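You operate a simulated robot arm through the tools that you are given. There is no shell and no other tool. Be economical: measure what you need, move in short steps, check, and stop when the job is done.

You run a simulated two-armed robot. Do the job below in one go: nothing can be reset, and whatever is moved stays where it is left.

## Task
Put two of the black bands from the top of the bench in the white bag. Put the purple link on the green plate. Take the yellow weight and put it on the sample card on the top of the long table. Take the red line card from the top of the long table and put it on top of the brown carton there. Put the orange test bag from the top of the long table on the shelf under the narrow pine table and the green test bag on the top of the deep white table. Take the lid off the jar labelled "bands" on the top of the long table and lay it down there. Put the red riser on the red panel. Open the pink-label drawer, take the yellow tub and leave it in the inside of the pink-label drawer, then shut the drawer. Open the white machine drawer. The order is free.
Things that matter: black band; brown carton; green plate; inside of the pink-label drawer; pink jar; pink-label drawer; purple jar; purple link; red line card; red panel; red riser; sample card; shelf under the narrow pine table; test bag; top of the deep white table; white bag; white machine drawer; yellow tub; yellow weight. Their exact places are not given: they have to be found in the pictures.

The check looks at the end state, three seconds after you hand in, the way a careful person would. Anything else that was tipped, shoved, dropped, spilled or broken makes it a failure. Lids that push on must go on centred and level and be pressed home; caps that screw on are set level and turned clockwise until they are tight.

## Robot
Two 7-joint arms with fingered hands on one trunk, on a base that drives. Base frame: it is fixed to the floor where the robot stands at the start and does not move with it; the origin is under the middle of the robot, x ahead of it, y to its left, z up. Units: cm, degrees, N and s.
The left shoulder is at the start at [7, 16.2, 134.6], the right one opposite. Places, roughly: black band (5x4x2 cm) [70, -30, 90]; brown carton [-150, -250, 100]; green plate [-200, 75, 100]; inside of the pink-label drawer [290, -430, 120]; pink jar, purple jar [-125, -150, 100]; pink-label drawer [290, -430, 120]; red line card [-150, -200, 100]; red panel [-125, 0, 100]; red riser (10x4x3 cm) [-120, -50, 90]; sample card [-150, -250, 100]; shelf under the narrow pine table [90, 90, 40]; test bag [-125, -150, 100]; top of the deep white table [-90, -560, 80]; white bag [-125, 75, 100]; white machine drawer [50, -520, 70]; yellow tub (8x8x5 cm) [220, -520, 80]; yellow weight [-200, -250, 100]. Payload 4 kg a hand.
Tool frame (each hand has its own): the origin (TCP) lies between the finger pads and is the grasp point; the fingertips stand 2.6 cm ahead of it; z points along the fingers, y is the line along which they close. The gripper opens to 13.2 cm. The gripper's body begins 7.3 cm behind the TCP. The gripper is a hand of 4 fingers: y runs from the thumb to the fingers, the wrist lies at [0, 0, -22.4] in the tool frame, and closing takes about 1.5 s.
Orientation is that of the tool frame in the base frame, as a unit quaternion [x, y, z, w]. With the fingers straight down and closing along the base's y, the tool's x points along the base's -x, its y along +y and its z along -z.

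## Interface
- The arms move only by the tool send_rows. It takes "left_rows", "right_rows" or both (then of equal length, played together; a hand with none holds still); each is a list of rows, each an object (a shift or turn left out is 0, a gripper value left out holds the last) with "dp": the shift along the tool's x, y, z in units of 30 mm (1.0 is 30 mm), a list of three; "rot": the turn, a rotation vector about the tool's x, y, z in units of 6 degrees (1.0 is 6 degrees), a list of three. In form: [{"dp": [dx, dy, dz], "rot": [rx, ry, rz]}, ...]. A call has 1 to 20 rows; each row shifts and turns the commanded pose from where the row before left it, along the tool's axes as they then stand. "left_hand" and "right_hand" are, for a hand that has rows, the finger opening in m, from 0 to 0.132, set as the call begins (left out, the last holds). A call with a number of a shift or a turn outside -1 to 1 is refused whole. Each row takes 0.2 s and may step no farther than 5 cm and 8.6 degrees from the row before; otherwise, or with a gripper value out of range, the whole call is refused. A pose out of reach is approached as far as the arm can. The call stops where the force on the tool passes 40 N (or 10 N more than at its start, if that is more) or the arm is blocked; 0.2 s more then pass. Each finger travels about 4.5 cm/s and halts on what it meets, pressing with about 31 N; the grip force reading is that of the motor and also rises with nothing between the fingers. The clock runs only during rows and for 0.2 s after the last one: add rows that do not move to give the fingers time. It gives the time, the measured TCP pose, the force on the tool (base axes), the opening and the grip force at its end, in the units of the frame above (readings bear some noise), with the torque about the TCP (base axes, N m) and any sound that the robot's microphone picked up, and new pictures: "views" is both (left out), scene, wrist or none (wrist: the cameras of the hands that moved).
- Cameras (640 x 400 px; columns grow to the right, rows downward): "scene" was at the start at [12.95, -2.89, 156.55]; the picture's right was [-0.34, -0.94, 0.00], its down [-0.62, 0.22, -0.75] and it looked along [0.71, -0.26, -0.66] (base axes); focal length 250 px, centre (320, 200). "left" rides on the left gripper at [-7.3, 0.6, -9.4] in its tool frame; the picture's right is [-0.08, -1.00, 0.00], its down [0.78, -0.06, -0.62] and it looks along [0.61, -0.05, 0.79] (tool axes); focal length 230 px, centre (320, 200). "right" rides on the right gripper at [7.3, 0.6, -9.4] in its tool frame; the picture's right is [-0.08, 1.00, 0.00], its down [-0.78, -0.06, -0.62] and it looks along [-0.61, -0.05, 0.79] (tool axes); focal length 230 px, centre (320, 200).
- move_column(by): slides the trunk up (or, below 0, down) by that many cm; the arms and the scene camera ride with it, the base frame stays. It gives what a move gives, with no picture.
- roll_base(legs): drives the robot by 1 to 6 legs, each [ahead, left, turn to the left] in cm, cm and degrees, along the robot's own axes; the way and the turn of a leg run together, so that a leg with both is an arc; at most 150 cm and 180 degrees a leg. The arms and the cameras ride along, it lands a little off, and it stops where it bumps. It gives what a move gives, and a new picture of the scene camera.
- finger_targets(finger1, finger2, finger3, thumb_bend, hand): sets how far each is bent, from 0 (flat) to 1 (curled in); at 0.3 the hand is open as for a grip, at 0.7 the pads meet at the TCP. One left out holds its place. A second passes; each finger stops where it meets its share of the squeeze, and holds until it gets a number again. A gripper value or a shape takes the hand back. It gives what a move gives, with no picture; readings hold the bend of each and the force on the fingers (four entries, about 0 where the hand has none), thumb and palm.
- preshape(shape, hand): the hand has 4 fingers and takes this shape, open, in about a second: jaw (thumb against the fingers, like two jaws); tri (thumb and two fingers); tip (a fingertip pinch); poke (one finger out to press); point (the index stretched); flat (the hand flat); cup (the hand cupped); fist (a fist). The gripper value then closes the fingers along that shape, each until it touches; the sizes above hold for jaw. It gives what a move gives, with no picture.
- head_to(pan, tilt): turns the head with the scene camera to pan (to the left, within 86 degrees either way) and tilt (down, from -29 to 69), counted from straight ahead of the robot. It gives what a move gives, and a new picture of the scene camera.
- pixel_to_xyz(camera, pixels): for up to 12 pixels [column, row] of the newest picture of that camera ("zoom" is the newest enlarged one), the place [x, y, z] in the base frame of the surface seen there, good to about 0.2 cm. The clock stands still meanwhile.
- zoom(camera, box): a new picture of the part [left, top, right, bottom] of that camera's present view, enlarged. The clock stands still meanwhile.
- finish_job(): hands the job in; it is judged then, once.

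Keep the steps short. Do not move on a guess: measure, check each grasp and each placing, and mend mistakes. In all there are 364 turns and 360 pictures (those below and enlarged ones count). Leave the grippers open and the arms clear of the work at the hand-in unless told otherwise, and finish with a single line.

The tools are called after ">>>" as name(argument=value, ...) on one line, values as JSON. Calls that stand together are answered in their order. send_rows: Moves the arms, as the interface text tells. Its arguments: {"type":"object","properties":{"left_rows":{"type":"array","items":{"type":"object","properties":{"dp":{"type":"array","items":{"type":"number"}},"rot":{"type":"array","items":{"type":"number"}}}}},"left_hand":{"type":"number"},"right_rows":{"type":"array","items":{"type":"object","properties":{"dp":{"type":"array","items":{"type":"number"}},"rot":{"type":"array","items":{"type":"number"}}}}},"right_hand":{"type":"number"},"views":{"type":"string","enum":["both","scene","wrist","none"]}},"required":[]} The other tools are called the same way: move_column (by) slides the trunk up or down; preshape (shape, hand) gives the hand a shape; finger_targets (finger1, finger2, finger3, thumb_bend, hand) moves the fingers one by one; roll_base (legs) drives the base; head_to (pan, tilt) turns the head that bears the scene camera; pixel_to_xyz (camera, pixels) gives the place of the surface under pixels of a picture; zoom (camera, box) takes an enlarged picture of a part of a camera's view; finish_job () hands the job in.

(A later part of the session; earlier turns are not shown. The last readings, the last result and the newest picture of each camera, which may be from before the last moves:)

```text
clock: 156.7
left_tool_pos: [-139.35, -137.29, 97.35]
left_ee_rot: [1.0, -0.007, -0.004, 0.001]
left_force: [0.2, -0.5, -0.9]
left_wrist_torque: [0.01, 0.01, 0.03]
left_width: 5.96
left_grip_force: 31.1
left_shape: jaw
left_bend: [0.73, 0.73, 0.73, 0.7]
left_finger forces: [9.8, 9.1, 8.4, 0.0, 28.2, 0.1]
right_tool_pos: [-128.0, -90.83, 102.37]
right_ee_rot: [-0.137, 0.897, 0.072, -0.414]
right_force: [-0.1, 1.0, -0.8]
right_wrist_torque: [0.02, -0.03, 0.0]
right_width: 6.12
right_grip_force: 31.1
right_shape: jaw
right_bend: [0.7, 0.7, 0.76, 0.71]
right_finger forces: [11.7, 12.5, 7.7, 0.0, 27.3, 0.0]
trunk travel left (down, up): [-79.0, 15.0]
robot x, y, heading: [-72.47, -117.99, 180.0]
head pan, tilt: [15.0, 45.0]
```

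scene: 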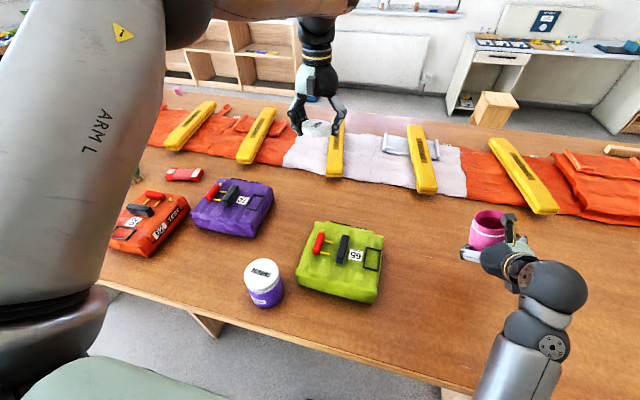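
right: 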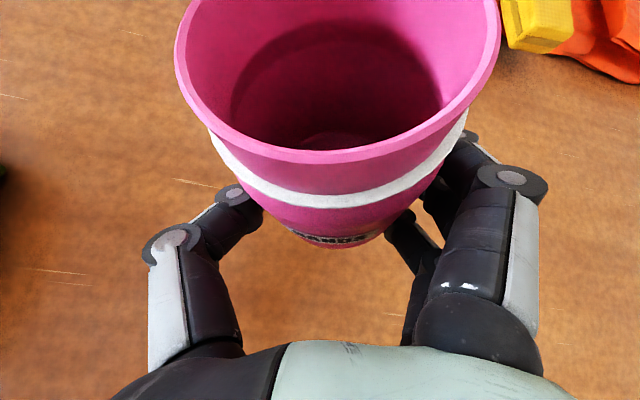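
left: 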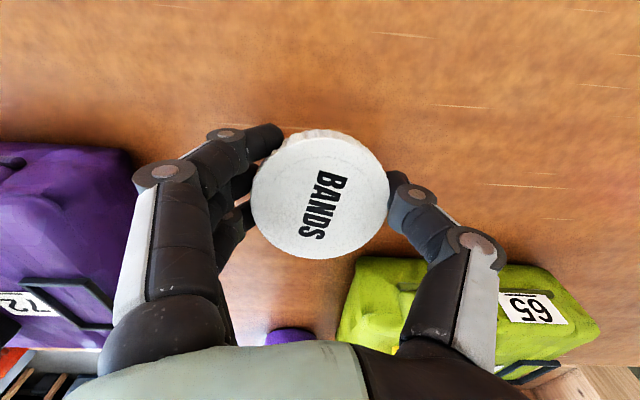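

>>> send_rows(left_rows=[{"dp": [0, 0, 0.3]}, {"dp": [0, 0, 0.3]}, {"dp": [0, 0, 0.15]}, {}], views="none")

>>> zoom(camera="scene", box=[250, 80, 410, 180])

```text
clock: 157.7
left_tool_pos: [-139.39, -137.18, 95.14]
left_ee_rot: [1.0, -0.007, -0.004, 0.001]
left_force: [0.2, -0.2, 0.9]
left_wrist_torque: [-0.03, 0.02, -0.03]
left_width: 5.95
left_grip_force: 30.8
left_shape: jaw
left_bend: [0.73, 0.73, 0.73, 0.7]
left_finger forces: [9.7, 9.1, 8.4, 0.0, 28.2, 0.1]
right_tool_pos: [-127.9, -90.91, 102.47]
right_ee_rot: [-0.137, 0.897, 0.073, -0.415]
right_force: [0.5, 0.4, -1.7]
right_wrist_torque: [-0.01, -0.05, -0.01]
right_width: 6.11
right_grip_force: 31.4
right_shape: jaw
right_bend: [0.7, 0.7, 0.76, 0.71]
right_finger forces: [11.7, 12.3, 7.8, 0.0, 27.4, 0.0]
trunk travel left (down, up): [-79.0, 15.0]
robot x, y, heading: [-72.44, -117.84, 180.2]
head pan, tilt: [15.0, 45.0]
```

```text
4.00 times, centred on (330, 130) of scene
```

zoom: 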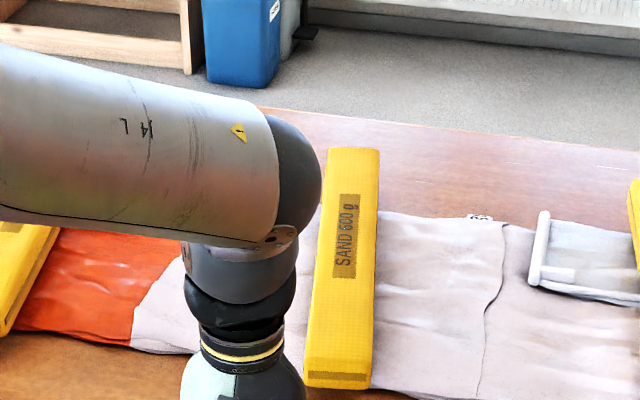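

>>> send_rows(left_rows=[{"dp": [0, 0, 0.12]}, {}], views="none")

>>> send_rows(left_rows=[{}, {}, {}, {}], left_hand=0.1, views="none")

>>> send_rows(left_rows=[{"dp": [0, 0, -1]}, {"dp": [0, 0, -1]}, {"dp": [0, 0, -1]}, {"dp": [0, 0, -1]}], views="both")

```text
clock: 158.3
left_tool_pos: [-139.4, -137.24, 94.73]
left_ee_rot: [1.0, -0.007, -0.003, 0.002]
left_force: [0.6, 0.0, 0.1]
left_wrist_torque: [-0.01, 0.0, 0.03]
left_width: 5.92
left_grip_force: 31.1
left_shape: jaw
left_bend: [0.73, 0.73, 0.73, 0.7]
left_finger forces: [9.8, 9.1, 8.3, 0.0, 28.2, 0.0]
right_tool_pos: [-127.97, -90.86, 102.44]
right_ee_rot: [-0.137, 0.897, 0.073, -0.414]
right_force: [0.6, -0.5, -2.0]
right_wrist_torque: [0.0, -0.01, 0.01]
right_width: 6.15
right_grip_force: 31.2
right_shape: jaw
right_bend: [0.7, 0.7, 0.76, 0.71]
right_finger forces: [11.8, 12.3, 7.8, 0.0, 27.4, 0.1]
trunk travel left (down, up): [-79.0, 15.0]
robot x, y, heading: [-72.08, -117.83, 180.2]
head pan, tilt: [15.0, 45.0]
```

```text
clock: 159.3
left_tool_pos: [-139.32, -137.34, 94.81]
left_ee_rot: [1.0, -0.007, -0.003, 0.001]
left_force: [-0.6, -0.4, -0.8]
left_wrist_torque: [0.0, 0.0, -0.03]
left_width: 9.98
left_grip_force: 0.0
left_shape: jaw
left_bend: [0.63, 0.63, 0.63, 0.59]
left_finger forces: [0.1, 0.0, 0.0, 0.0, 0.0, 0.1]
right_tool_pos: [-128.01, -90.92, 102.41]
right_ee_rot: [-0.137, 0.897, 0.072, -0.414]
right_force: [0.2, -1.2, -1.0]
right_wrist_torque: [-0.01, -0.03, -0.01]
right_width: 6.14
right_grip_force: 30.6
right_shape: jaw
right_bend: [0.7, 0.7, 0.76, 0.71]
right_finger forces: [11.8, 12.4, 7.7, 0.1, 27.4, 0.0]
trunk travel left (down, up): [-79.0, 15.0]
robot x, y, heading: [-72.42, -118.4, 179.9]
head pan, tilt: [15.0, 45.0]
```

```text
clock: 160.3
left_tool_pos: [-139.27, -137.17, 106.77]
left_ee_rot: [1.0, -0.007, -0.004, 0.002]
left_force: [-0.1, -0.2, -0.4]
left_wrist_torque: [0.0, 0.01, 0.01]
left_width: 9.96
left_grip_force: 0.1
left_shape: jaw
left_bend: [0.63, 0.63, 0.63, 0.59]
left_finger forces: [0.1, 0.0, 0.1, 0.0, 0.1, 0.0]
right_tool_pos: [-127.95, -90.8, 102.52]
right_ee_rot: [-0.137, 0.897, 0.073, -0.414]
right_force: [0.1, 0.2, -1.4]
right_wrist_torque: [0.01, 0.0, -0.01]
right_width: 6.16
right_grip_force: 30.7
right_shape: jaw
right_bend: [0.7, 0.7, 0.76, 0.71]
right_finger forces: [11.8, 12.4, 7.7, 0.1, 27.5, 0.1]
trunk travel left (down, up): [-79.0, 15.0]
robot x, y, heading: [-72.44, -117.75, 179.8]
head pan, tilt: [15.0, 45.0]
```

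scene: 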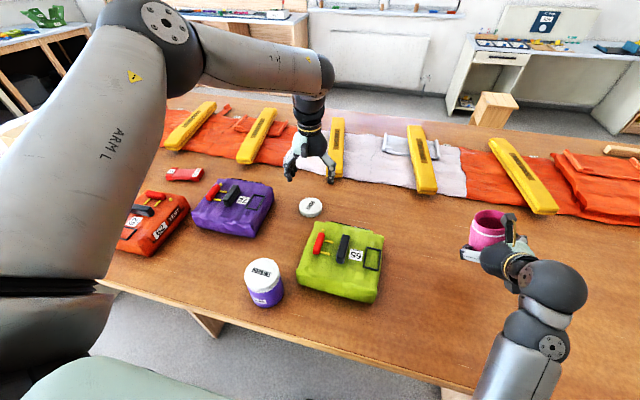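
left: 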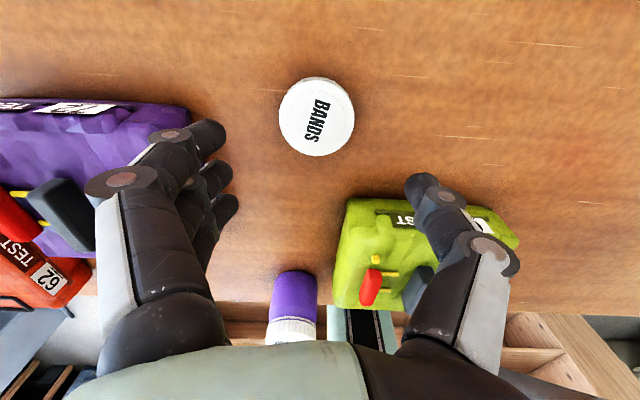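

The lid lies flat on the table. Now I raise the trunk back, bring the right hand back left and level the jar.

>>> move_column(by=14)

>>> send_rows(right_rows=[{"dp": [0.305, -0.95, -0.02]}, {"dp": [0.305, -0.95, -0.02]}, {"dp": [0.305, -0.95, -0.02]}, {"dp": [0.305, -0.95, -0.02]}, {"rot": [0.47, 0.54, 0.73]}, {"rot": [0.47, 0.54, 0.73]}, {"rot": [0.47, 0.54, 0.73]}, {}], views="both")

>>> pixel_to_xyz(camera="right", pixels=[[181, 45], [497, 45], [335, 157], [240, 134], [435, 126]])

```text
clock: 162.0
left_tool_pos: [-139.29, -137.34, 120.68]
left_ee_rot: [1.0, -0.007, -0.003, 0.001]
left_force: [1.1, 1.1, -0.2]
left_wrist_torque: [-0.02, -0.02, 0.02]
left_width: 9.95
left_grip_force: 0.0
left_shape: jaw
left_bend: [0.63, 0.63, 0.63, 0.59]
left_finger forces: [0.0, 0.0, 0.1, 0.0, 0.1, 0.0]
right_tool_pos: [-127.99, -90.9, 116.44]
right_ee_rot: [-0.137, 0.897, 0.073, -0.414]
right_force: [-0.4, 0.4, -1.7]
right_wrist_torque: [-0.02, -0.04, 0.04]
right_width: 6.13
right_grip_force: 30.9
right_shape: jaw
right_bend: [0.7, 0.7, 0.76, 0.71]
right_finger forces: [11.7, 12.4, 7.6, 0.1, 27.4, 0.1]
trunk travel left (down, up): [-93.0, 1.0]
robot x, y, heading: [-72.32, -118.15, 180.0]
head pan, tilt: [15.0, 45.0]
```

```text
clock: 163.8
left_tool_pos: [-139.4, -137.19, 120.63]
left_ee_rot: [1.0, -0.007, -0.003, 0.003]
left_force: [1.4, 0.8, -0.1]
left_wrist_torque: [0.0, 0.02, 0.02]
left_width: 9.97
left_grip_force: 0.1
left_shape: jaw
left_bend: [0.63, 0.63, 0.63, 0.59]
left_finger forces: [0.0, 0.0, 0.0, 0.0, 0.1, 0.0]
right_tool_pos: [-128.07, -102.78, 116.45]
right_ee_rot: [-0.069, 0.871, -0.054, -0.483]
right_force: [0.1, -0.1, -1.3]
right_wrist_torque: [0.0, -0.03, 0.03]
right_width: 6.08
right_grip_force: 31.1
right_shape: jaw
right_bend: [0.71, 0.71, 0.76, 0.71]
right_finger forces: [11.2, 12.0, 3.2, 0.0, 26.1, 0.0]
trunk travel left (down, up): [-93.0, 1.0]
robot x, y, heading: [-72.13, -118.21, 180.3]
head pan, tilt: [15.0, 45.0]
```

scene: 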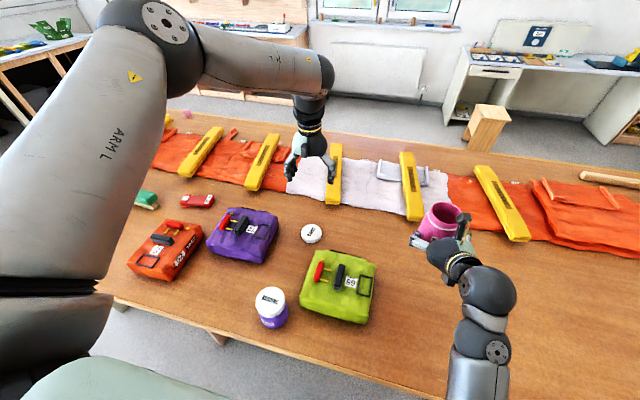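
right: 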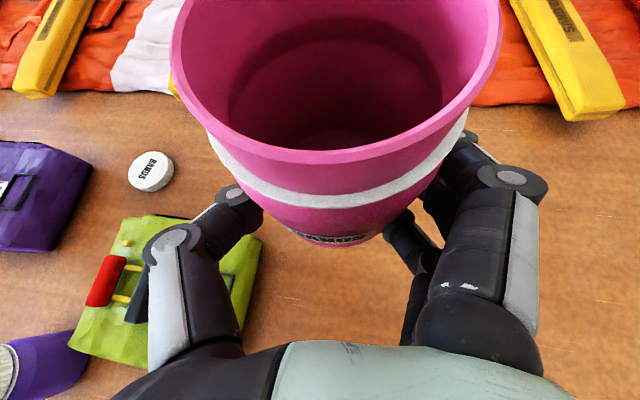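

```text
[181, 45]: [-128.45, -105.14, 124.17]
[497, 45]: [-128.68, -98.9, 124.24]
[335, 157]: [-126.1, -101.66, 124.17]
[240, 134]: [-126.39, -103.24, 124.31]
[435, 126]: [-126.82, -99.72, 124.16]
```

The jar is level now, but the right fingertips hang below its bottom, so I'll hand it to the left hand from above. I bring both together.

>>> send_rows(right_rows=[{"dp": [0.07, -0.98, 0.16]}, {"dp": [0.07, -0.98, 0.16]}, {"dp": [0.07, -0.98, 0.16]}, {}, {}, {}, {}, {}, {}, {}, {}, {}, {}, {}], left_rows=[{"dp": [0, 0, -1]}, {"dp": [0, 0, -1]}, {"dp": [0, 0, -1]}, {"dp": [0, 0, -1]}, {"dp": [0, 0, -0.5]}, {"dp": [0.37, -0.963, 0]}, {"dp": [0.37, -0.963, 0]}, {"dp": [0.37, -0.963, 0]}, {"dp": [0.37, -0.963, 0]}, {"dp": [0.37, -0.963, 0]}, {"dp": [0.37, -0.963, 0]}, {"dp": [0.37, -0.963, 0]}, {"dp": [0.37, -0.963, 0]}, {"dp": [0.37, -0.963, 0]}], left_hand=0.105, views="wrist")

```text
clock: 166.8
left_tool_pos: [-128.69, -111.09, 133.95]
left_ee_rot: [1.0, -0.007, -0.004, 0.003]
left_force: [-0.3, 0.0, 0.4]
left_wrist_torque: [-0.04, 0.0, 0.0]
left_width: 10.47
left_grip_force: 0.1
left_shape: jaw
left_bend: [0.6, 0.6, 0.6, 0.56]
left_finger forces: [0.2, 0.1, 0.1, 0.0, 0.0, 0.0]
right_tool_pos: [-127.95, -111.65, 116.61]
right_ee_rot: [-0.069, 0.871, -0.054, -0.483]
right_force: [-0.1, -0.4, -0.9]
right_wrist_torque: [0.0, -0.01, -0.01]
right_width: 6.09
right_grip_force: 30.9
right_shape: jaw
right_bend: [0.71, 0.71, 0.76, 0.71]
right_finger forces: [11.3, 12.1, 2.8, 0.1, 26.0, 0.1]
trunk travel left (down, up): [-93.0, 1.0]
robot x, y, heading: [-72.16, -117.88, 180.1]
head pan, tilt: [15.0, 45.0]
```

right: 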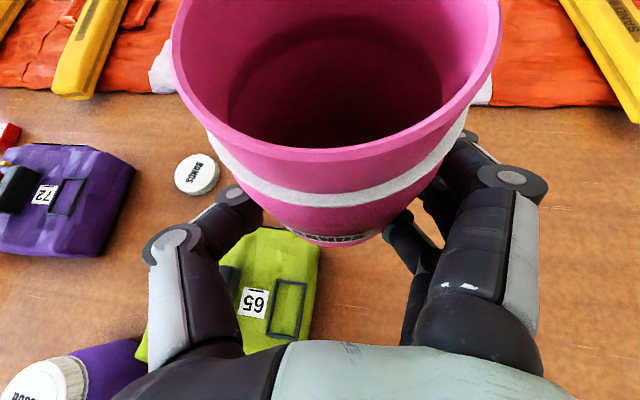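
left: 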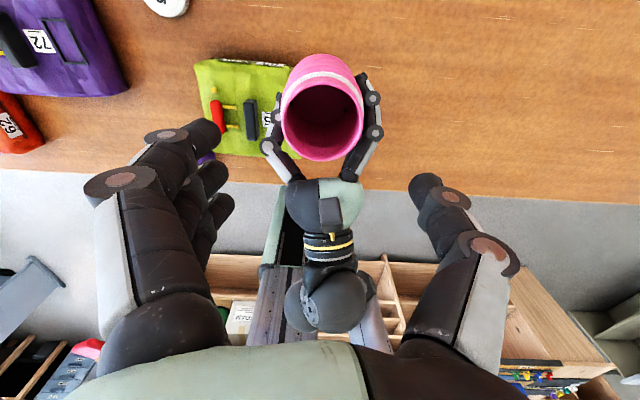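

>>> send_rows(left_rows=[{"dp": [-0.2, 0, 0.9]}, {"dp": [0, 0, 0.9]}, {"dp": [0, 0, 0.9]}, {"dp": [0, 0, 0.9]}, {}], views="wrist")

>>> send_rows(left_rows=[{}, {}, {}, {}, {}, {}], left_hand=0.0, views="wrist")

```text
clock: 168.0
left_tool_pos: [-129.49, -111.33, 123.22]
left_ee_rot: [1.0, -0.007, -0.004, 0.002]
left_force: [0.2, 1.0, 0.2]
left_wrist_torque: [0.01, 0.01, 0.0]
left_width: 10.48
left_grip_force: 0.1
left_shape: jaw
left_bend: [0.6, 0.6, 0.6, 0.56]
left_finger forces: [0.0, 0.1, 0.0, 0.0, 0.1, 0.1]
right_tool_pos: [-127.8, -111.81, 116.49]
right_ee_rot: [-0.069, 0.871, -0.054, -0.483]
right_force: [-0.4, -0.1, -1.5]
right_wrist_torque: [-0.01, 0.01, 0.0]
right_width: 6.08
right_grip_force: 31.3
right_shape: jaw
right_bend: [0.71, 0.71, 0.76, 0.71]
right_finger forces: [11.3, 12.1, 2.8, 0.1, 25.9, 0.0]
trunk travel left (down, up): [-93.0, 1.0]
robot x, y, heading: [-72.39, -117.95, 179.9]
head pan, tilt: [15.0, 45.0]
```

left: 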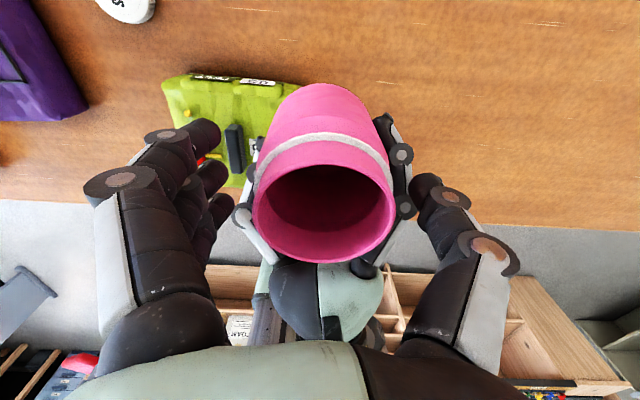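

```text
clock: 169.4
left_tool_pos: [-129.53, -111.26, 123.29]
left_ee_rot: [1.0, -0.006, -0.003, 0.001]
left_force: [0.3, -0.5, 0.8]
left_wrist_torque: [-0.01, 0.02, -0.09]
left_width: 6.45
left_grip_force: 30.9
left_shape: jaw
left_bend: [0.73, 0.73, 0.73, 0.7]
left_finger forces: [8.3, 8.7, 9.1, 0.0, 26.9, 0.0]
right_tool_pos: [-127.85, -111.79, 116.46]
right_ee_rot: [-0.068, 0.871, -0.053, -0.483]
right_force: [0.9, -0.1, -0.5]
right_wrist_torque: [0.01, -0.03, 0.13]
right_width: 6.06
right_grip_force: 31.1
right_shape: jaw
right_bend: [0.71, 0.71, 0.76, 0.71]
right_finger forces: [11.5, 12.4, 3.0, 0.1, 26.3, 0.1]
trunk travel left (down, up): [-93.0, 1.0]
robot x, y, heading: [-71.81, -117.84, 179.8]
head pan, tilt: [15.0, 45.0]
```

left: 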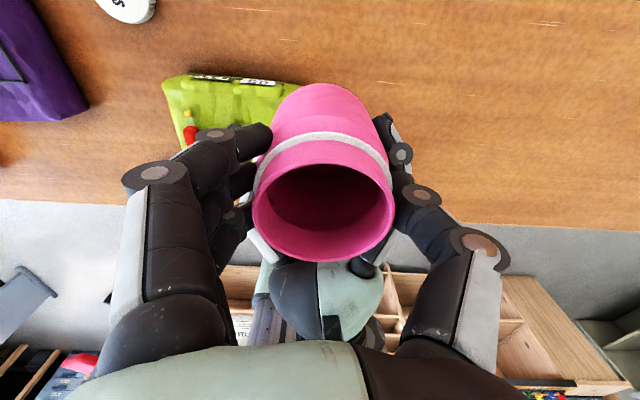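

Left hand grips the rim firmly. I open the right hand and draw it back along its own axis.

>>> send_rows(right_rows=[{}, {}, {}, {}, {"dp": [0, 0, -1]}, {"dp": [0, 0, -1]}, {"dp": [0, 0, -1]}, {"dp": [0, 0, -1]}], right_hand=0.132, views="both")

```text
clock: 171.0
left_tool_pos: [-129.37, -111.27, 123.26]
left_ee_rot: [1.0, -0.007, -0.004, 0.002]
left_force: [-0.2, -0.3, -1.2]
left_wrist_torque: [-0.02, 0.05, 0.02]
left_width: 6.4
left_grip_force: 30.9
left_shape: jaw
left_bend: [0.73, 0.73, 0.73, 0.7]
left_finger forces: [8.5, 8.6, 9.4, 0.0, 27.0, 0.0]
right_tool_pos: [-120.85, -104.96, 118.62]
right_ee_rot: [-0.128, 0.867, 0.045, -0.479]
right_force: [-1.0, 0.1, 0.4]
right_wrist_torque: [0.02, 0.03, -0.02]
right_width: 13.2
right_grip_force: 0.0
right_shape: jaw
right_bend: [0.3, 0.3, 0.3, 0.3]
right_finger forces: [0.2, 0.0, 0.0, 0.1, 0.0, 0.0]
right hand out of reach, approached as far as the arm can: row 8
trunk travel left (down, up): [-93.0, 1.0]
robot x, y, heading: [-72.33, -117.71, 180.0]
head pan, tilt: [15.0, 45.0]
stopped in row 8 (right hand): the arm was blocked; the commanded pose is now the measured one
```

scene: 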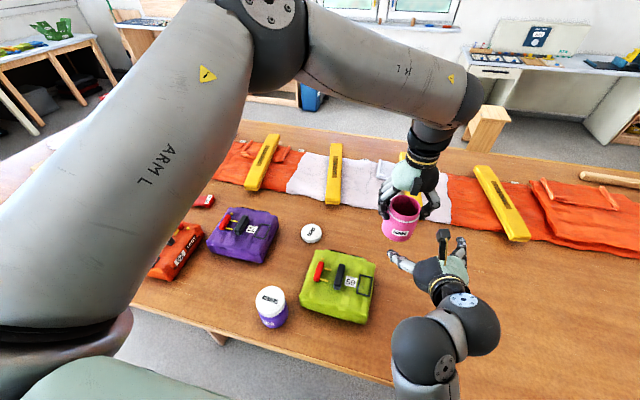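
right: 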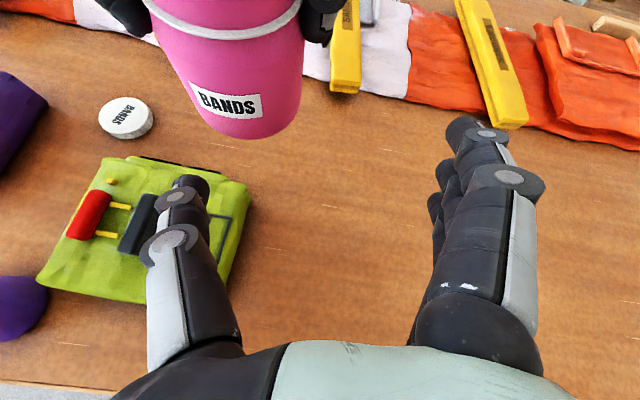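

Jar is in the left hand. Right hand moves away to the right; left carries the jar to the free spot behind the green bag; then the trunk lowers.

>>> send_rows(right_rows=[{"dp": [-0.236, 0.855, -0.04]}, {"dp": [-0.236, 0.855, -0.04]}, {"dp": [-0.236, 0.855, -0.04]}, {"dp": [-0.236, 0.855, -0.04]}, {"dp": [-0.236, 0.855, -0.04]}, {"dp": [-0.236, 0.855, -0.04]}, {"dp": [-0.236, 0.855, -0.04]}], left_rows=[{"dp": [-0.77, 0.78, 0]}, {"dp": [-0.77, 0.78, 0]}, {"dp": [-0.77, 0.78, 0]}, {"dp": [-0.77, 0.78, 0]}, {"dp": [-0.77, 0.78, 0]}, {}, {}], views="none")

>>> move_column(by=-14)

>>> send_rows(left_rows=[{}], views="both")

```text
clock: 172.6
left_tool_pos: [-141.14, -122.41, 123.28]
left_ee_rot: [1.0, -0.008, -0.003, 0.003]
left_force: [-0.9, 0.7, -0.1]
left_wrist_torque: [-0.02, -0.01, 0.01]
left_width: 6.4
left_grip_force: 31.0
left_shape: jaw
left_bend: [0.73, 0.73, 0.73, 0.7]
left_finger forces: [8.4, 8.4, 9.2, 0.0, 26.4, 0.1]
right_tool_pos: [-121.68, -86.9, 119.47]
right_ee_rot: [-0.141, 0.87, 0.068, -0.467]
right_force: [0.3, -0.3, -0.2]
right_wrist_torque: [0.03, 0.02, 0.06]
right_width: 13.19
right_grip_force: 0.1
right_shape: jaw
right_bend: [0.3, 0.3, 0.3, 0.3]
right_finger forces: [0.1, 0.0, 0.0, 0.0, 0.0, 0.0]
right hand out of reach, approached as far as the arm can: row 3, 4
trunk travel left (down, up): [-93.0, 1.0]
robot x, y, heading: [-72.32, -117.84, 179.9]
head pan, tilt: [15.0, 45.0]
```

```text
clock: 174.3
left_tool_pos: [-141.21, -122.91, 109.36]
left_ee_rot: [1.0, -0.008, -0.004, 0.002]
left_force: [-0.4, 0.5, -0.1]
left_wrist_torque: [-0.02, 0.01, 0.0]
left_width: 6.44
left_grip_force: 31.3
left_shape: jaw
left_bend: [0.73, 0.73, 0.73, 0.7]
left_finger forces: [8.3, 8.5, 9.3, 0.0, 26.3, 0.1]
right_tool_pos: [-121.94, -87.38, 105.89]
right_ee_rot: [-0.139, 0.868, 0.071, -0.471]
right_force: [1.5, 0.4, 0.1]
right_wrist_torque: [0.01, 0.0, -0.02]
right_width: 13.2
right_grip_force: 0.1
right_shape: jaw
right_bend: [0.3, 0.3, 0.3, 0.3]
right_finger forces: [0.1, 0.0, 0.0, 0.0, 0.0, 0.0]
trunk travel left (down, up): [-79.0, 15.0]
robot x, y, heading: [-72.29, -117.79, 180.0]
head pan, tilt: [15.0, 45.0]
```

```text
clock: 174.7
left_tool_pos: [-141.28, -122.87, 109.3]
left_ee_rot: [1.0, -0.007, -0.004, 0.002]
left_force: [0.5, 0.5, -0.1]
left_wrist_torque: [-0.01, 0.0, 0.0]
left_width: 6.43
left_grip_force: 31.4
left_shape: jaw
left_bend: [0.73, 0.73, 0.73, 0.7]
left_finger forces: [8.3, 8.4, 9.2, 0.1, 26.4, 0.0]
right_tool_pos: [-121.98, -87.3, 106.13]
right_ee_rot: [-0.14, 0.868, 0.071, -0.471]
right_force: [0.4, -1.0, -0.4]
right_wrist_torque: [0.01, 0.02, -0.02]
right_width: 13.22
right_grip_force: 0.1
right_shape: jaw
right_bend: [0.3, 0.3, 0.3, 0.3]
right_finger forces: [0.0, 0.0, 0.0, 0.0, 0.0, 0.0]
trunk travel left (down, up): [-79.0, 15.0]
robot x, y, heading: [-72.44, -117.95, 179.9]
head pan, tilt: [15.0, 45.0]
```

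scene: 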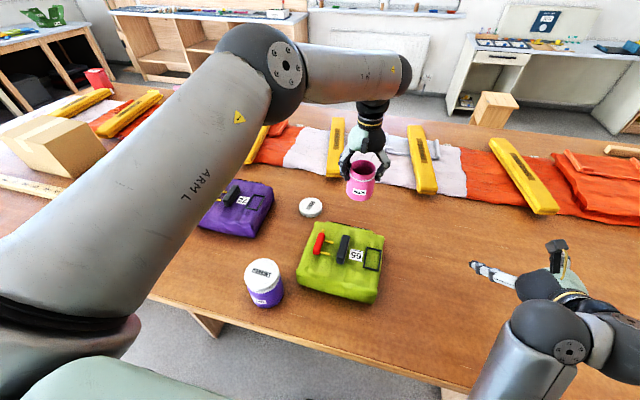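
left: 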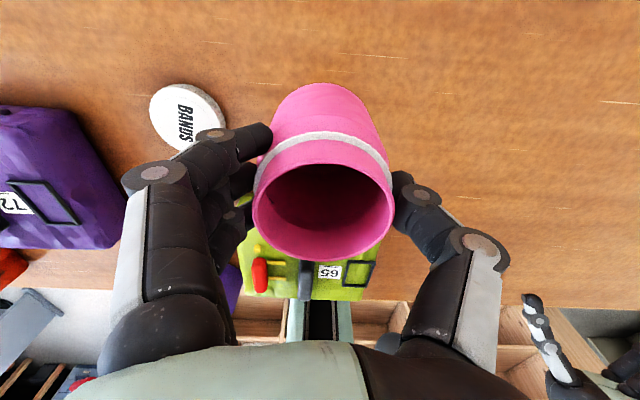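

Clear. I lower the jar until it touches.

>>> send_rows(left_rows=[{"dp": [0, 0, 0.9]}, {"dp": [0, 0, 0.9]}, {"dp": [0, 0, 0.7]}, {"dp": [0, 0, 0.2]}, {"dp": [0, 0, 0.15]}, {}], views="none")

>>> zoom(camera="scene", box=[290, 120, 450, 220])

```text
clock: 176.1
left_tool_pos: [-141.38, -122.98, 100.71]
left_ee_rot: [1.0, -0.007, -0.004, 0.002]
left_force: [0.5, 0.4, -0.1]
left_wrist_torque: [0.02, 0.02, 0.02]
left_width: 6.42
left_grip_force: 30.7
left_shape: jaw
left_bend: [0.73, 0.73, 0.73, 0.7]
left_finger forces: [8.5, 8.6, 9.4, 0.0, 26.4, 0.1]
right_tool_pos: [-122.01, -87.45, 106.22]
right_ee_rot: [-0.14, 0.867, 0.07, -0.473]
right_force: [0.7, 0.1, 0.1]
right_wrist_torque: [0.03, -0.02, -0.02]
right_width: 13.18
right_grip_force: 0.0
right_shape: jaw
right_bend: [0.3, 0.3, 0.3, 0.3]
right_finger forces: [0.1, 0.1, 0.0, 0.0, 0.0, 0.0]
trunk travel left (down, up): [-79.0, 15.0]
robot x, y, heading: [-72.3, -118.12, 180.0]
head pan, tilt: [15.0, 45.0]
```

```text
4.00 times, centred on (370, 170) of scene
```

zoom: 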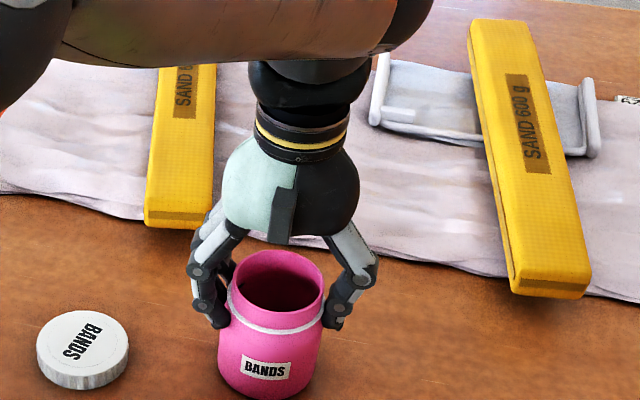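

>>> send_rows(left_rows=[{"dp": [0, 0, 0.1]}, {"dp": [0, 0, 0.05]}, {}], views="none")

>>> send_rows(left_rows=[{}, {}, {}, {}], left_hand=0.1, views="none")

>>> send_rows(left_rows=[{"dp": [0, 0, -1]}, {"dp": [0, 0, -1]}, {"dp": [0, 0, -1]}, {"dp": [0, 0, -1]}, {"dp": [0, 0, -1]}], views="both")

```text
clock: 176.9
left_tool_pos: [-141.39, -122.98, 100.51]
left_ee_rot: [1.0, -0.006, -0.006, 0.002]
left_force: [-6.5, -1.7, 20.5]
left_wrist_torque: [0.07, 0.01, 0.01]
left_width: 6.41
left_grip_force: 31.0
left_shape: jaw
left_bend: [0.73, 0.73, 0.74, 0.7]
left_finger forces: [10.5, 10.9, 12.5, 0.0, 31.1, 0.0]
right_tool_pos: [-122.0, -87.34, 106.46]
right_ee_rot: [-0.139, 0.866, 0.072, -0.475]
right_force: [0.2, -0.2, -0.6]
right_wrist_torque: [-0.05, 0.0, -0.04]
right_width: 13.21
right_grip_force: 0.1
right_shape: jaw
right_bend: [0.3, 0.3, 0.3, 0.3]
right_finger forces: [0.0, 0.0, 0.1, 0.1, 0.0, 0.0]
trunk travel left (down, up): [-79.0, 15.0]
robot x, y, heading: [-72.08, -118.15, 180.4]
head pan, tilt: [15.0, 45.0]
```

```text
clock: 177.9
left_tool_pos: [-141.25, -122.92, 100.22]
left_ee_rot: [1.0, -0.007, -0.002, 0.002]
left_force: [0.0, -0.1, -0.7]
left_wrist_torque: [0.03, 0.03, -0.02]
left_width: 9.95
left_grip_force: 0.1
left_shape: jaw
left_bend: [0.63, 0.63, 0.63, 0.59]
left_finger forces: [0.1, 0.0, 0.0, 0.0, 0.0, 0.1]
right_tool_pos: [-122.19, -87.32, 106.29]
right_ee_rot: [-0.14, 0.866, 0.071, -0.474]
right_force: [0.8, -0.5, -0.4]
right_wrist_torque: [0.02, 0.0, 0.01]
right_width: 13.2
right_grip_force: 0.0
right_shape: jaw
right_bend: [0.3, 0.3, 0.3, 0.3]
right_finger forces: [0.0, 0.0, 0.0, 0.0, 0.1, 0.0]
trunk travel left (down, up): [-79.0, 15.0]
robot x, y, heading: [-72.35, -117.96, 180.0]
head pan, tilt: [15.0, 45.0]
```

```text
clock: 179.1
left_tool_pos: [-141.04, -122.88, 115.15]
left_ee_rot: [1.0, -0.007, -0.003, 0.002]
left_force: [-0.4, 0.6, -0.8]
left_wrist_torque: [0.03, 0.01, -0.01]
left_width: 9.98
left_grip_force: 0.1
left_shape: jaw
left_bend: [0.63, 0.63, 0.63, 0.59]
left_finger forces: [0.1, 0.0, 0.0, 0.0, 0.0, 0.1]
right_tool_pos: [-122.16, -87.2, 106.33]
right_ee_rot: [-0.14, 0.866, 0.071, -0.475]
right_force: [0.0, 0.1, -0.6]
right_wrist_torque: [-0.03, 0.01, 0.03]
right_width: 13.21
right_grip_force: 0.0
right_shape: jaw
right_bend: [0.3, 0.3, 0.3, 0.3]
right_finger forces: [0.0, 0.1, 0.0, 0.0, 0.0, 0.1]
trunk travel left (down, up): [-79.0, 15.0]
robot x, y, heading: [-72.41, -117.92, 180.0]
head pan, tilt: [15.0, 45.0]
```

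scene: 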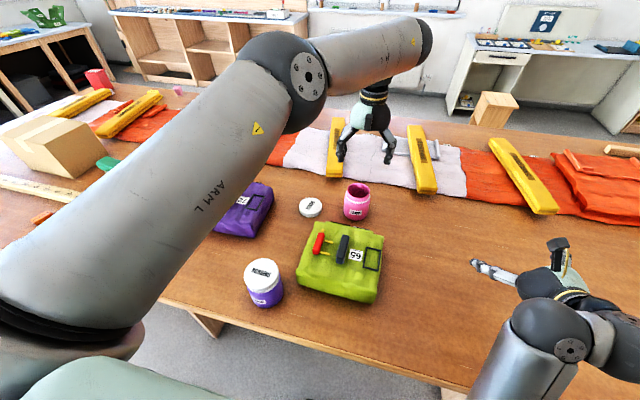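
left: 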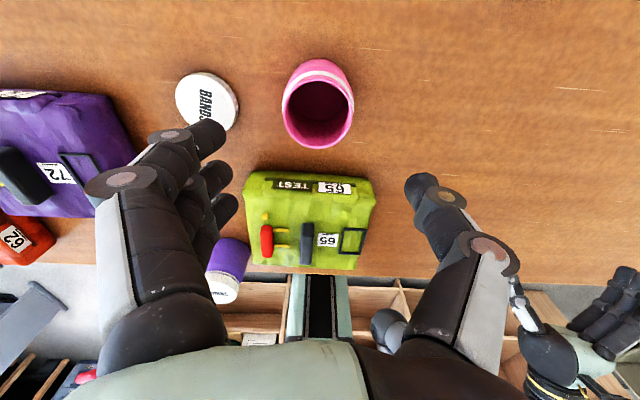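

The jar stands upright with the lid beside it. Now I bring the right hand back to pointing down and raise both hands.

>>> send_rows(right_rows=[{"dp": [0.9, 0, 0]}, {"dp": [0.9, 0, 0]}, {"dp": [0.9, 0, 0]}, {"rot": [0, -1, 0]}, {"rot": [0, -1, 0]}, {"rot": [0, -1, 0]}, {"rot": [0, -1, 0]}, {"rot": [0, -1, 0]}, {"rot": [0, -1, 0]}, {"rot": [0, -1, 0]}, {"rot": [0, -1, 0]}, {"rot": [0, -1, 0]}, {"rot": [0, 0, -1]}, {"rot": [0, 0, -1]}, {"rot": [0, 0, -1]}, {"rot": [0, 0, -1]}, {"rot": [0, 0, -1]}, {"rot": [0, 0, -1]}, {"rot": [0, 0, -1]}, {"rot": [0, 0, -1]}], left_rows=[{"dp": [0, 0, -1]}, {"dp": [0, 0, -1]}, {"dp": [0, 0, -1]}, {"dp": [0.9, 0, 0]}, {"dp": [0.9, 0, 0]}, {"dp": [0.9, 0, 0]}, {"dp": [0.9, 0, 0]}, {"dp": [0.9, 0, 0]}, {"dp": [0.9, 0, 0]}, {}, {}, {}, {}, {}, {}, {}, {}, {}, {}, {}], views="none")

>>> send_rows(right_rows=[{"rot": [0, 0, -1]}, {"rot": [0, 0, -1]}, {"rot": [0, 0, -1]}, {"rot": [0, 0, -1]}, {"rot": [0, 0, -1]}, {"rot": [0, 0, -1]}, {"rot": [0, 0, -1]}, {"rot": [0, 0, -1]}, {"rot": [0, 0, -1]}, {"rot": [0, 0, -1]}, {"rot": [0, 0, -1]}, {"rot": [0, 0, -1]}, {"rot": [0, 0, -1]}, {"rot": [0, 0, -1]}, {"rot": [0, 0, -1]}, {"rot": [0, 0, -1]}, {"rot": [0, 0, -1]}, {"rot": [0, 0, -1]}, {"rot": [0, 0, -1]}], views="both")

```text
clock: 183.3
left_tool_pos: [-122.33, -122.31, 121.53]
left_ee_rot: [1.0, -0.007, -0.003, 0.001]
left_force: [-0.5, -0.9, -0.6]
left_wrist_torque: [-0.01, -0.01, -0.03]
left_width: 9.97
left_grip_force: 0.0
left_shape: jaw
left_bend: [0.63, 0.63, 0.63, 0.59]
left_finger forces: [0.0, 0.1, 0.1, 0.1, 0.1, 0.0]
left hand out of reach, approached as far as the arm can: row 1, 2, 3
right_tool_pos: [-124.19, -91.26, 106.22]
right_ee_rot: [-0.494, 0.829, 0.171, -0.199]
right_force: [-0.2, 0.0, 0.3]
right_wrist_torque: [-0.03, 0.0, -0.03]
right_width: 13.2
right_grip_force: 0.1
right_shape: jaw
right_bend: [0.3, 0.3, 0.3, 0.3]
right_finger forces: [0.0, 0.0, 0.1, 0.0, 0.1, 0.0]
right hand out of reach, approached as far as the arm can: row 7, 8, 9, 10, 11, 12
trunk travel left (down, up): [-79.0, 15.0]
robot x, y, heading: [-72.39, -117.98, 180.2]
head pan, tilt: [15.0, 45.0]
```

```text
clock: 187.3
left_tool_pos: [-122.42, -122.35, 121.51]
left_ee_rot: [1.0, -0.007, -0.003, 0.002]
left_force: [0.0, 0.1, -0.4]
left_wrist_torque: [0.03, -0.03, -0.02]
left_width: 9.95
left_grip_force: 0.0
left_shape: jaw
left_bend: [0.63, 0.63, 0.63, 0.59]
left_finger forces: [0.1, 0.0, 0.0, 0.1, 0.0, 0.1]
right_tool_pos: [-124.18, -91.13, 106.17]
right_ee_rot: [0.964, -0.038, -0.26, -0.036]
right_force: [-0.2, -0.2, 0.1]
right_wrist_torque: [0.0, -0.06, -0.02]
right_width: 13.22
right_grip_force: 0.0
right_shape: jaw
right_bend: [0.3, 0.3, 0.3, 0.3]
right_finger forces: [0.0, 0.0, 0.0, 0.0, 0.0, 0.0]
trunk travel left (down, up): [-79.0, 15.0]
robot x, y, heading: [-71.95, -117.67, 180.1]
head pan, tilt: [15.0, 45.0]
```

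scene: 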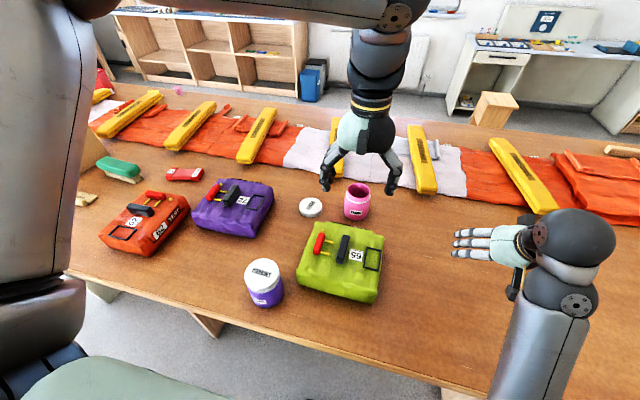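
right: 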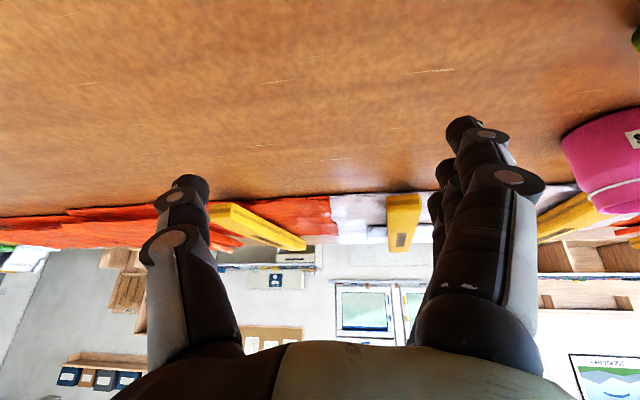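

Right hand still tilted 30°. I finish the correction and lift it.

>>> send_rows(right_rows=[{"rot": [0, 1, 0]}, {"rot": [0, 1, 0]}, {"rot": [0, 1, 0]}, {"rot": [0, 1, 0]}, {"rot": [0.6, 1, 0]}, {"dp": [0, 0, -1]}, {"dp": [0, 0, -1]}, {"dp": [0, 0, -1]}, {"dp": [0, 0, -1]}, {"dp": [0, 0, -1]}, {"dp": [0, 0, -1]}], views="none")

>>> roll_base(legs=[[-12, 0, 0], [0, 85, 0]])

>>> head_to(pan=10, tilt=40)

```text
clock: 189.7
left_tool_pos: [-122.5, -122.25, 121.61]
left_ee_rot: [1.0, -0.007, -0.004, 0.002]
left_force: [-0.9, 0.3, -0.4]
left_wrist_torque: [-0.01, -0.02, 0.04]
left_width: 9.99
left_grip_force: 0.0
left_shape: jaw
left_bend: [0.63, 0.63, 0.63, 0.59]
left_finger forces: [0.0, 0.0, 0.0, 0.1, 0.0, 0.0]
right_tool_pos: [-124.22, -91.02, 106.23]
right_ee_rot: [0.964, -0.038, -0.26, -0.036]
right_force: [-0.2, 0.5, 0.1]
right_wrist_torque: [0.0, 0.01, -0.01]
right_width: 13.19
right_grip_force: 0.2
right_shape: jaw
right_bend: [0.3, 0.3, 0.3, 0.3]
right_finger forces: [0.0, 0.0, 0.0, 0.0, 0.0, 0.0]
right hand out of reach, approached as far as the arm can: row 1, 2, 3, 4, 5, 6, 7, 8, 9, 10, 11
trunk travel left (down, up): [-79.0, 15.0]
robot x, y, heading: [-72.61, -117.73, 179.8]
head pan, tilt: [15.0, 45.0]
```

```text
clock: 195.1
left_tool_pos: [-110.66, -207.23, 121.69]
left_ee_rot: [1.0, -0.009, -0.003, 0.002]
left_force: [0.8, 0.3, -0.7]
left_wrist_torque: [-0.03, -0.03, 0.01]
left_width: 9.95
left_grip_force: 0.0
left_shape: jaw
left_bend: [0.63, 0.63, 0.63, 0.59]
left_finger forces: [0.0, 0.1, 0.0, 0.1, 0.1, 0.0]
right_tool_pos: [-112.37, -176.02, 106.18]
right_ee_rot: [0.964, -0.041, -0.261, -0.036]
right_force: [-0.1, 0.2, -0.2]
right_wrist_torque: [0.01, 0.0, 0.02]
right_width: 13.21
right_grip_force: 0.0
right_shape: jaw
right_bend: [0.3, 0.3, 0.3, 0.3]
right_finger forces: [0.1, 0.0, 0.0, 0.1, 0.1, 0.1]
trunk travel left (down, up): [-79.0, 15.0]
robot x, y, heading: [-60.73, -203.67, 179.7]
head pan, tilt: [15.0, 45.0]
```

scene: 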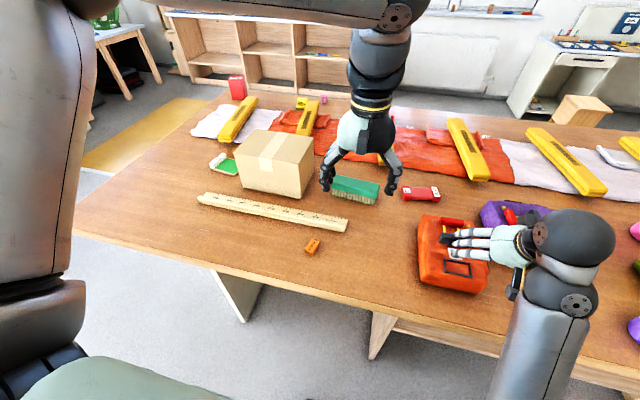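

```text
clock: 195.7
left_tool_pos: [-110.63, -207.3, 121.62]
left_ee_rot: [1.0, -0.01, -0.004, 0.002]
left_force: [0.9, 0.7, 0.1]
left_wrist_torque: [-0.01, -0.02, -0.01]
left_width: 9.98
left_grip_force: 0.0
left_shape: jaw
left_bend: [0.63, 0.63, 0.63, 0.59]
left_finger forces: [0.1, 0.0, 0.0, 0.0, 0.0, 0.0]
right_tool_pos: [-112.35, -176.17, 106.09]
right_ee_rot: [0.964, -0.041, -0.26, -0.036]
right_force: [-0.5, 0.1, -0.9]
right_wrist_torque: [-0.02, 0.02, -0.01]
right_width: 13.2
right_grip_force: 0.1
right_shape: jaw
right_bend: [0.3, 0.3, 0.3, 0.3]
right_finger forces: [0.0, 0.0, 0.0, 0.0, 0.0, 0.1]
trunk travel left (down, up): [-79.0, 15.0]
robot x, y, heading: [-60.73, -203.34, 179.7]
head pan, tilt: [10.0, 40.0]
```

scene: 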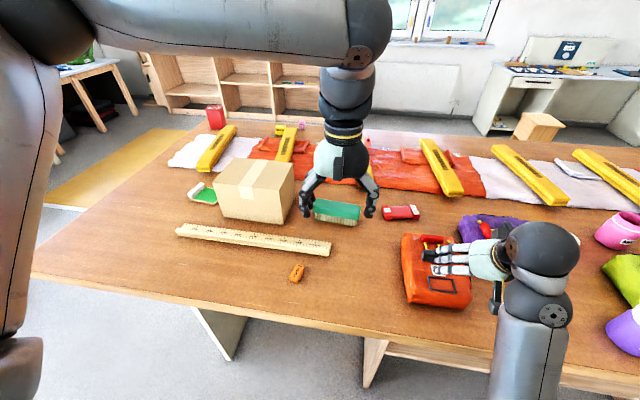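

The right hand didn't move and I drove with it low (z≈106). I check that nothing was touched.

>>> zoom(camera="scene", box=[380, 180, 640, 342])

>>> zoom(camera="right", box=[0, 0, 640, 400])

>>> pixel_to_xyz(camera="scene", pixels=[[618, 230], [420, 270], [400, 213], [490, 225], [625, 332], [620, 275]])

```text
2.46 times, centred on (510, 261) of scene
```

zoom: 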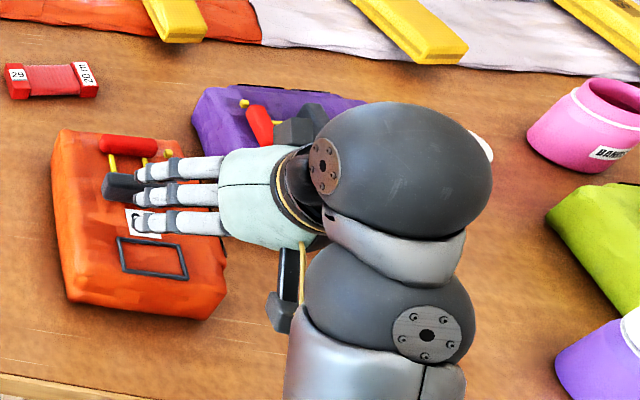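

```text
1.00 times, centred on (320, 200) of right
```

zoom: 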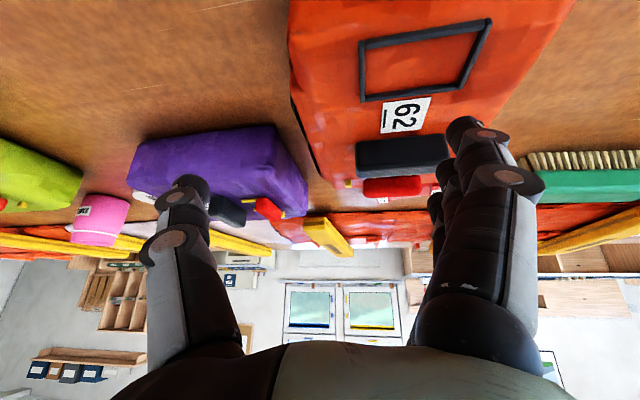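

```text
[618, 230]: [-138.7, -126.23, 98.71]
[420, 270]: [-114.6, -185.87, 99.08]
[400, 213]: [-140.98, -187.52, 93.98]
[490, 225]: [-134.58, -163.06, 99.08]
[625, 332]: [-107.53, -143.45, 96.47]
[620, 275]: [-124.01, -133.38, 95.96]
```

All in place. I raise the trunk at once, then reset the right arm stepwise.

>>> move_column(by=14)

>>> send_rows(right_rows=[{"rot": [0, 0.5, 0]}, {"rot": [0, 1, 0]}, {"rot": [0, 1, 0]}, {"rot": [0, 1, 0]}, {"rot": [0.3, 1, 0]}, {"rot": [0.3, 0.5, 0]}], views="wrist")

```text
clock: 197.4
left_tool_pos: [-110.65, -207.25, 135.54]
left_ee_rot: [1.0, -0.01, -0.004, 0.001]
left_force: [0.4, -0.4, 0.1]
left_wrist_torque: [0.03, -0.01, -0.02]
left_width: 9.98
left_grip_force: 0.1
left_shape: jaw
left_bend: [0.63, 0.63, 0.63, 0.59]
left_finger forces: [0.1, 0.0, 0.0, 0.0, 0.0, 0.0]
right_tool_pos: [-112.27, -176.01, 120.3]
right_ee_rot: [0.964, -0.041, -0.26, -0.036]
right_force: [-0.4, 0.8, 0.5]
right_wrist_torque: [0.0, -0.01, 0.0]
right_width: 13.2
right_grip_force: 0.1
right_shape: jaw
right_bend: [0.3, 0.3, 0.3, 0.3]
right_finger forces: [0.1, 0.1, 0.0, 0.0, 0.0, 0.1]
trunk travel left (down, up): [-93.0, 1.0]
robot x, y, heading: [-60.86, -203.03, 179.7]
head pan, tilt: [10.0, 40.0]
```

```text
clock: 198.8
left_tool_pos: [-110.71, -207.24, 135.68]
left_ee_rot: [1.0, -0.01, -0.003, 0.002]
left_force: [-0.5, 0.5, -0.1]
left_wrist_torque: [-0.01, -0.02, -0.04]
left_width: 9.98
left_grip_force: 0.0
left_shape: jaw
left_bend: [0.63, 0.63, 0.63, 0.59]
left_finger forces: [0.0, 0.1, 0.0, 0.0, 0.0, 0.1]
right_tool_pos: [-112.36, -175.98, 120.17]
right_ee_rot: [0.964, -0.041, -0.26, -0.036]
right_force: [-0.3, 0.3, -0.7]
right_wrist_torque: [-0.01, 0.02, -0.04]
right_width: 13.2
right_grip_force: 0.1
right_shape: jaw
right_bend: [0.3, 0.3, 0.3, 0.3]
right_finger forces: [0.0, 0.0, 0.0, 0.1, 0.1, 0.1]
right hand out of reach, approached as far as the arm can: row 1, 2, 3, 4, 5, 6
trunk travel left (down, up): [-93.0, 1.0]
robot x, y, heading: [-60.87, -203.06, 179.7]
head pan, tilt: [10.0, 40.0]
```

right: 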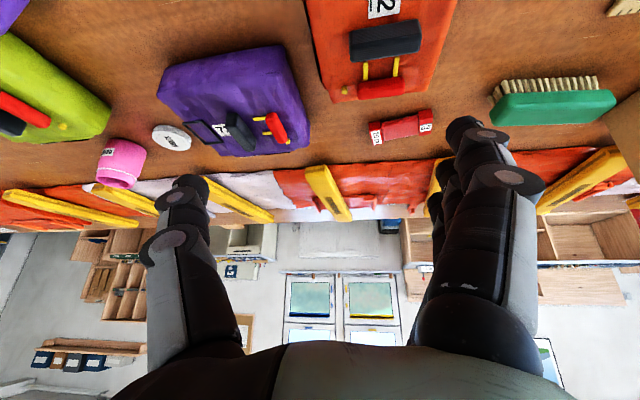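

>>> send_rows(right_rows=[{"dp": [0, -1, 0]}, {"dp": [0, -1, 0]}, {"dp": [-0.5, -0.8, 0.3]}, {"dp": [-0.5, -0.8, 0.3]}, {"dp": [-0.5, -0.8, 0.3]}], views="none")

>>> send_rows(right_rows=[{"rot": [0, 0.5, 0]}, {"rot": [0, 1, 0]}, {"rot": [0, 1, 0]}, {"rot": [0, 1, 0]}, {"rot": [0.3, 1, 0]}, {"rot": [0.3, 0.5, 0]}], views="none")

```text
clock: 200.0
left_tool_pos: [-110.79, -207.25, 135.51]
left_ee_rot: [1.0, -0.01, -0.004, 0.003]
left_force: [0.0, 1.2, 0.2]
left_wrist_torque: [-0.01, -0.02, -0.05]
left_width: 10.0
left_grip_force: 0.1
left_shape: jaw
left_bend: [0.63, 0.63, 0.63, 0.59]
left_finger forces: [0.0, 0.0, 0.0, 0.0, 0.0, 0.0]
right_tool_pos: [-116.34, -162.34, 120.73]
right_ee_rot: [0.964, -0.042, -0.261, -0.035]
right_force: [0.5, 0.5, 0.1]
right_wrist_torque: [0.01, 0.03, 0.04]
right_width: 13.21
right_grip_force: 0.1
right_shape: jaw
right_bend: [0.3, 0.3, 0.3, 0.3]
right_finger forces: [0.1, 0.1, 0.1, 0.0, 0.0, 0.0]
trunk travel left (down, up): [-93.0, 1.0]
robot x, y, heading: [-60.33, -203.3, 179.5]
head pan, tilt: [10.0, 40.0]
```

```text
clock: 201.4
left_tool_pos: [-110.62, -207.29, 135.55]
left_ee_rot: [1.0, -0.01, -0.003, 0.002]
left_force: [0.0, 0.2, -0.3]
left_wrist_torque: [-0.02, 0.0, 0.01]
left_width: 9.98
left_grip_force: 0.0
left_shape: jaw
left_bend: [0.63, 0.63, 0.63, 0.59]
left_finger forces: [0.0, 0.1, 0.1, 0.0, 0.0, 0.1]
right_tool_pos: [-114.13, -166.48, 114.27]
right_ee_rot: [0.985, -0.049, -0.158, -0.055]
right_force: [-1.3, -0.6, 0.8]
right_wrist_torque: [0.03, 0.0, 0.02]
right_width: 13.2
right_grip_force: 0.0
right_shape: jaw
right_bend: [0.3, 0.3, 0.3, 0.3]
right_finger forces: [0.1, 0.1, 0.0, 0.0, 0.0, 0.1]
right hand out of reach, approached as far as the arm can: row 2, 3, 4, 5, 6
trunk travel left (down, up): [-93.0, 1.0]
robot x, y, heading: [-60.3, -203.36, 179.5]
head pan, tilt: [10.0, 40.0]
```

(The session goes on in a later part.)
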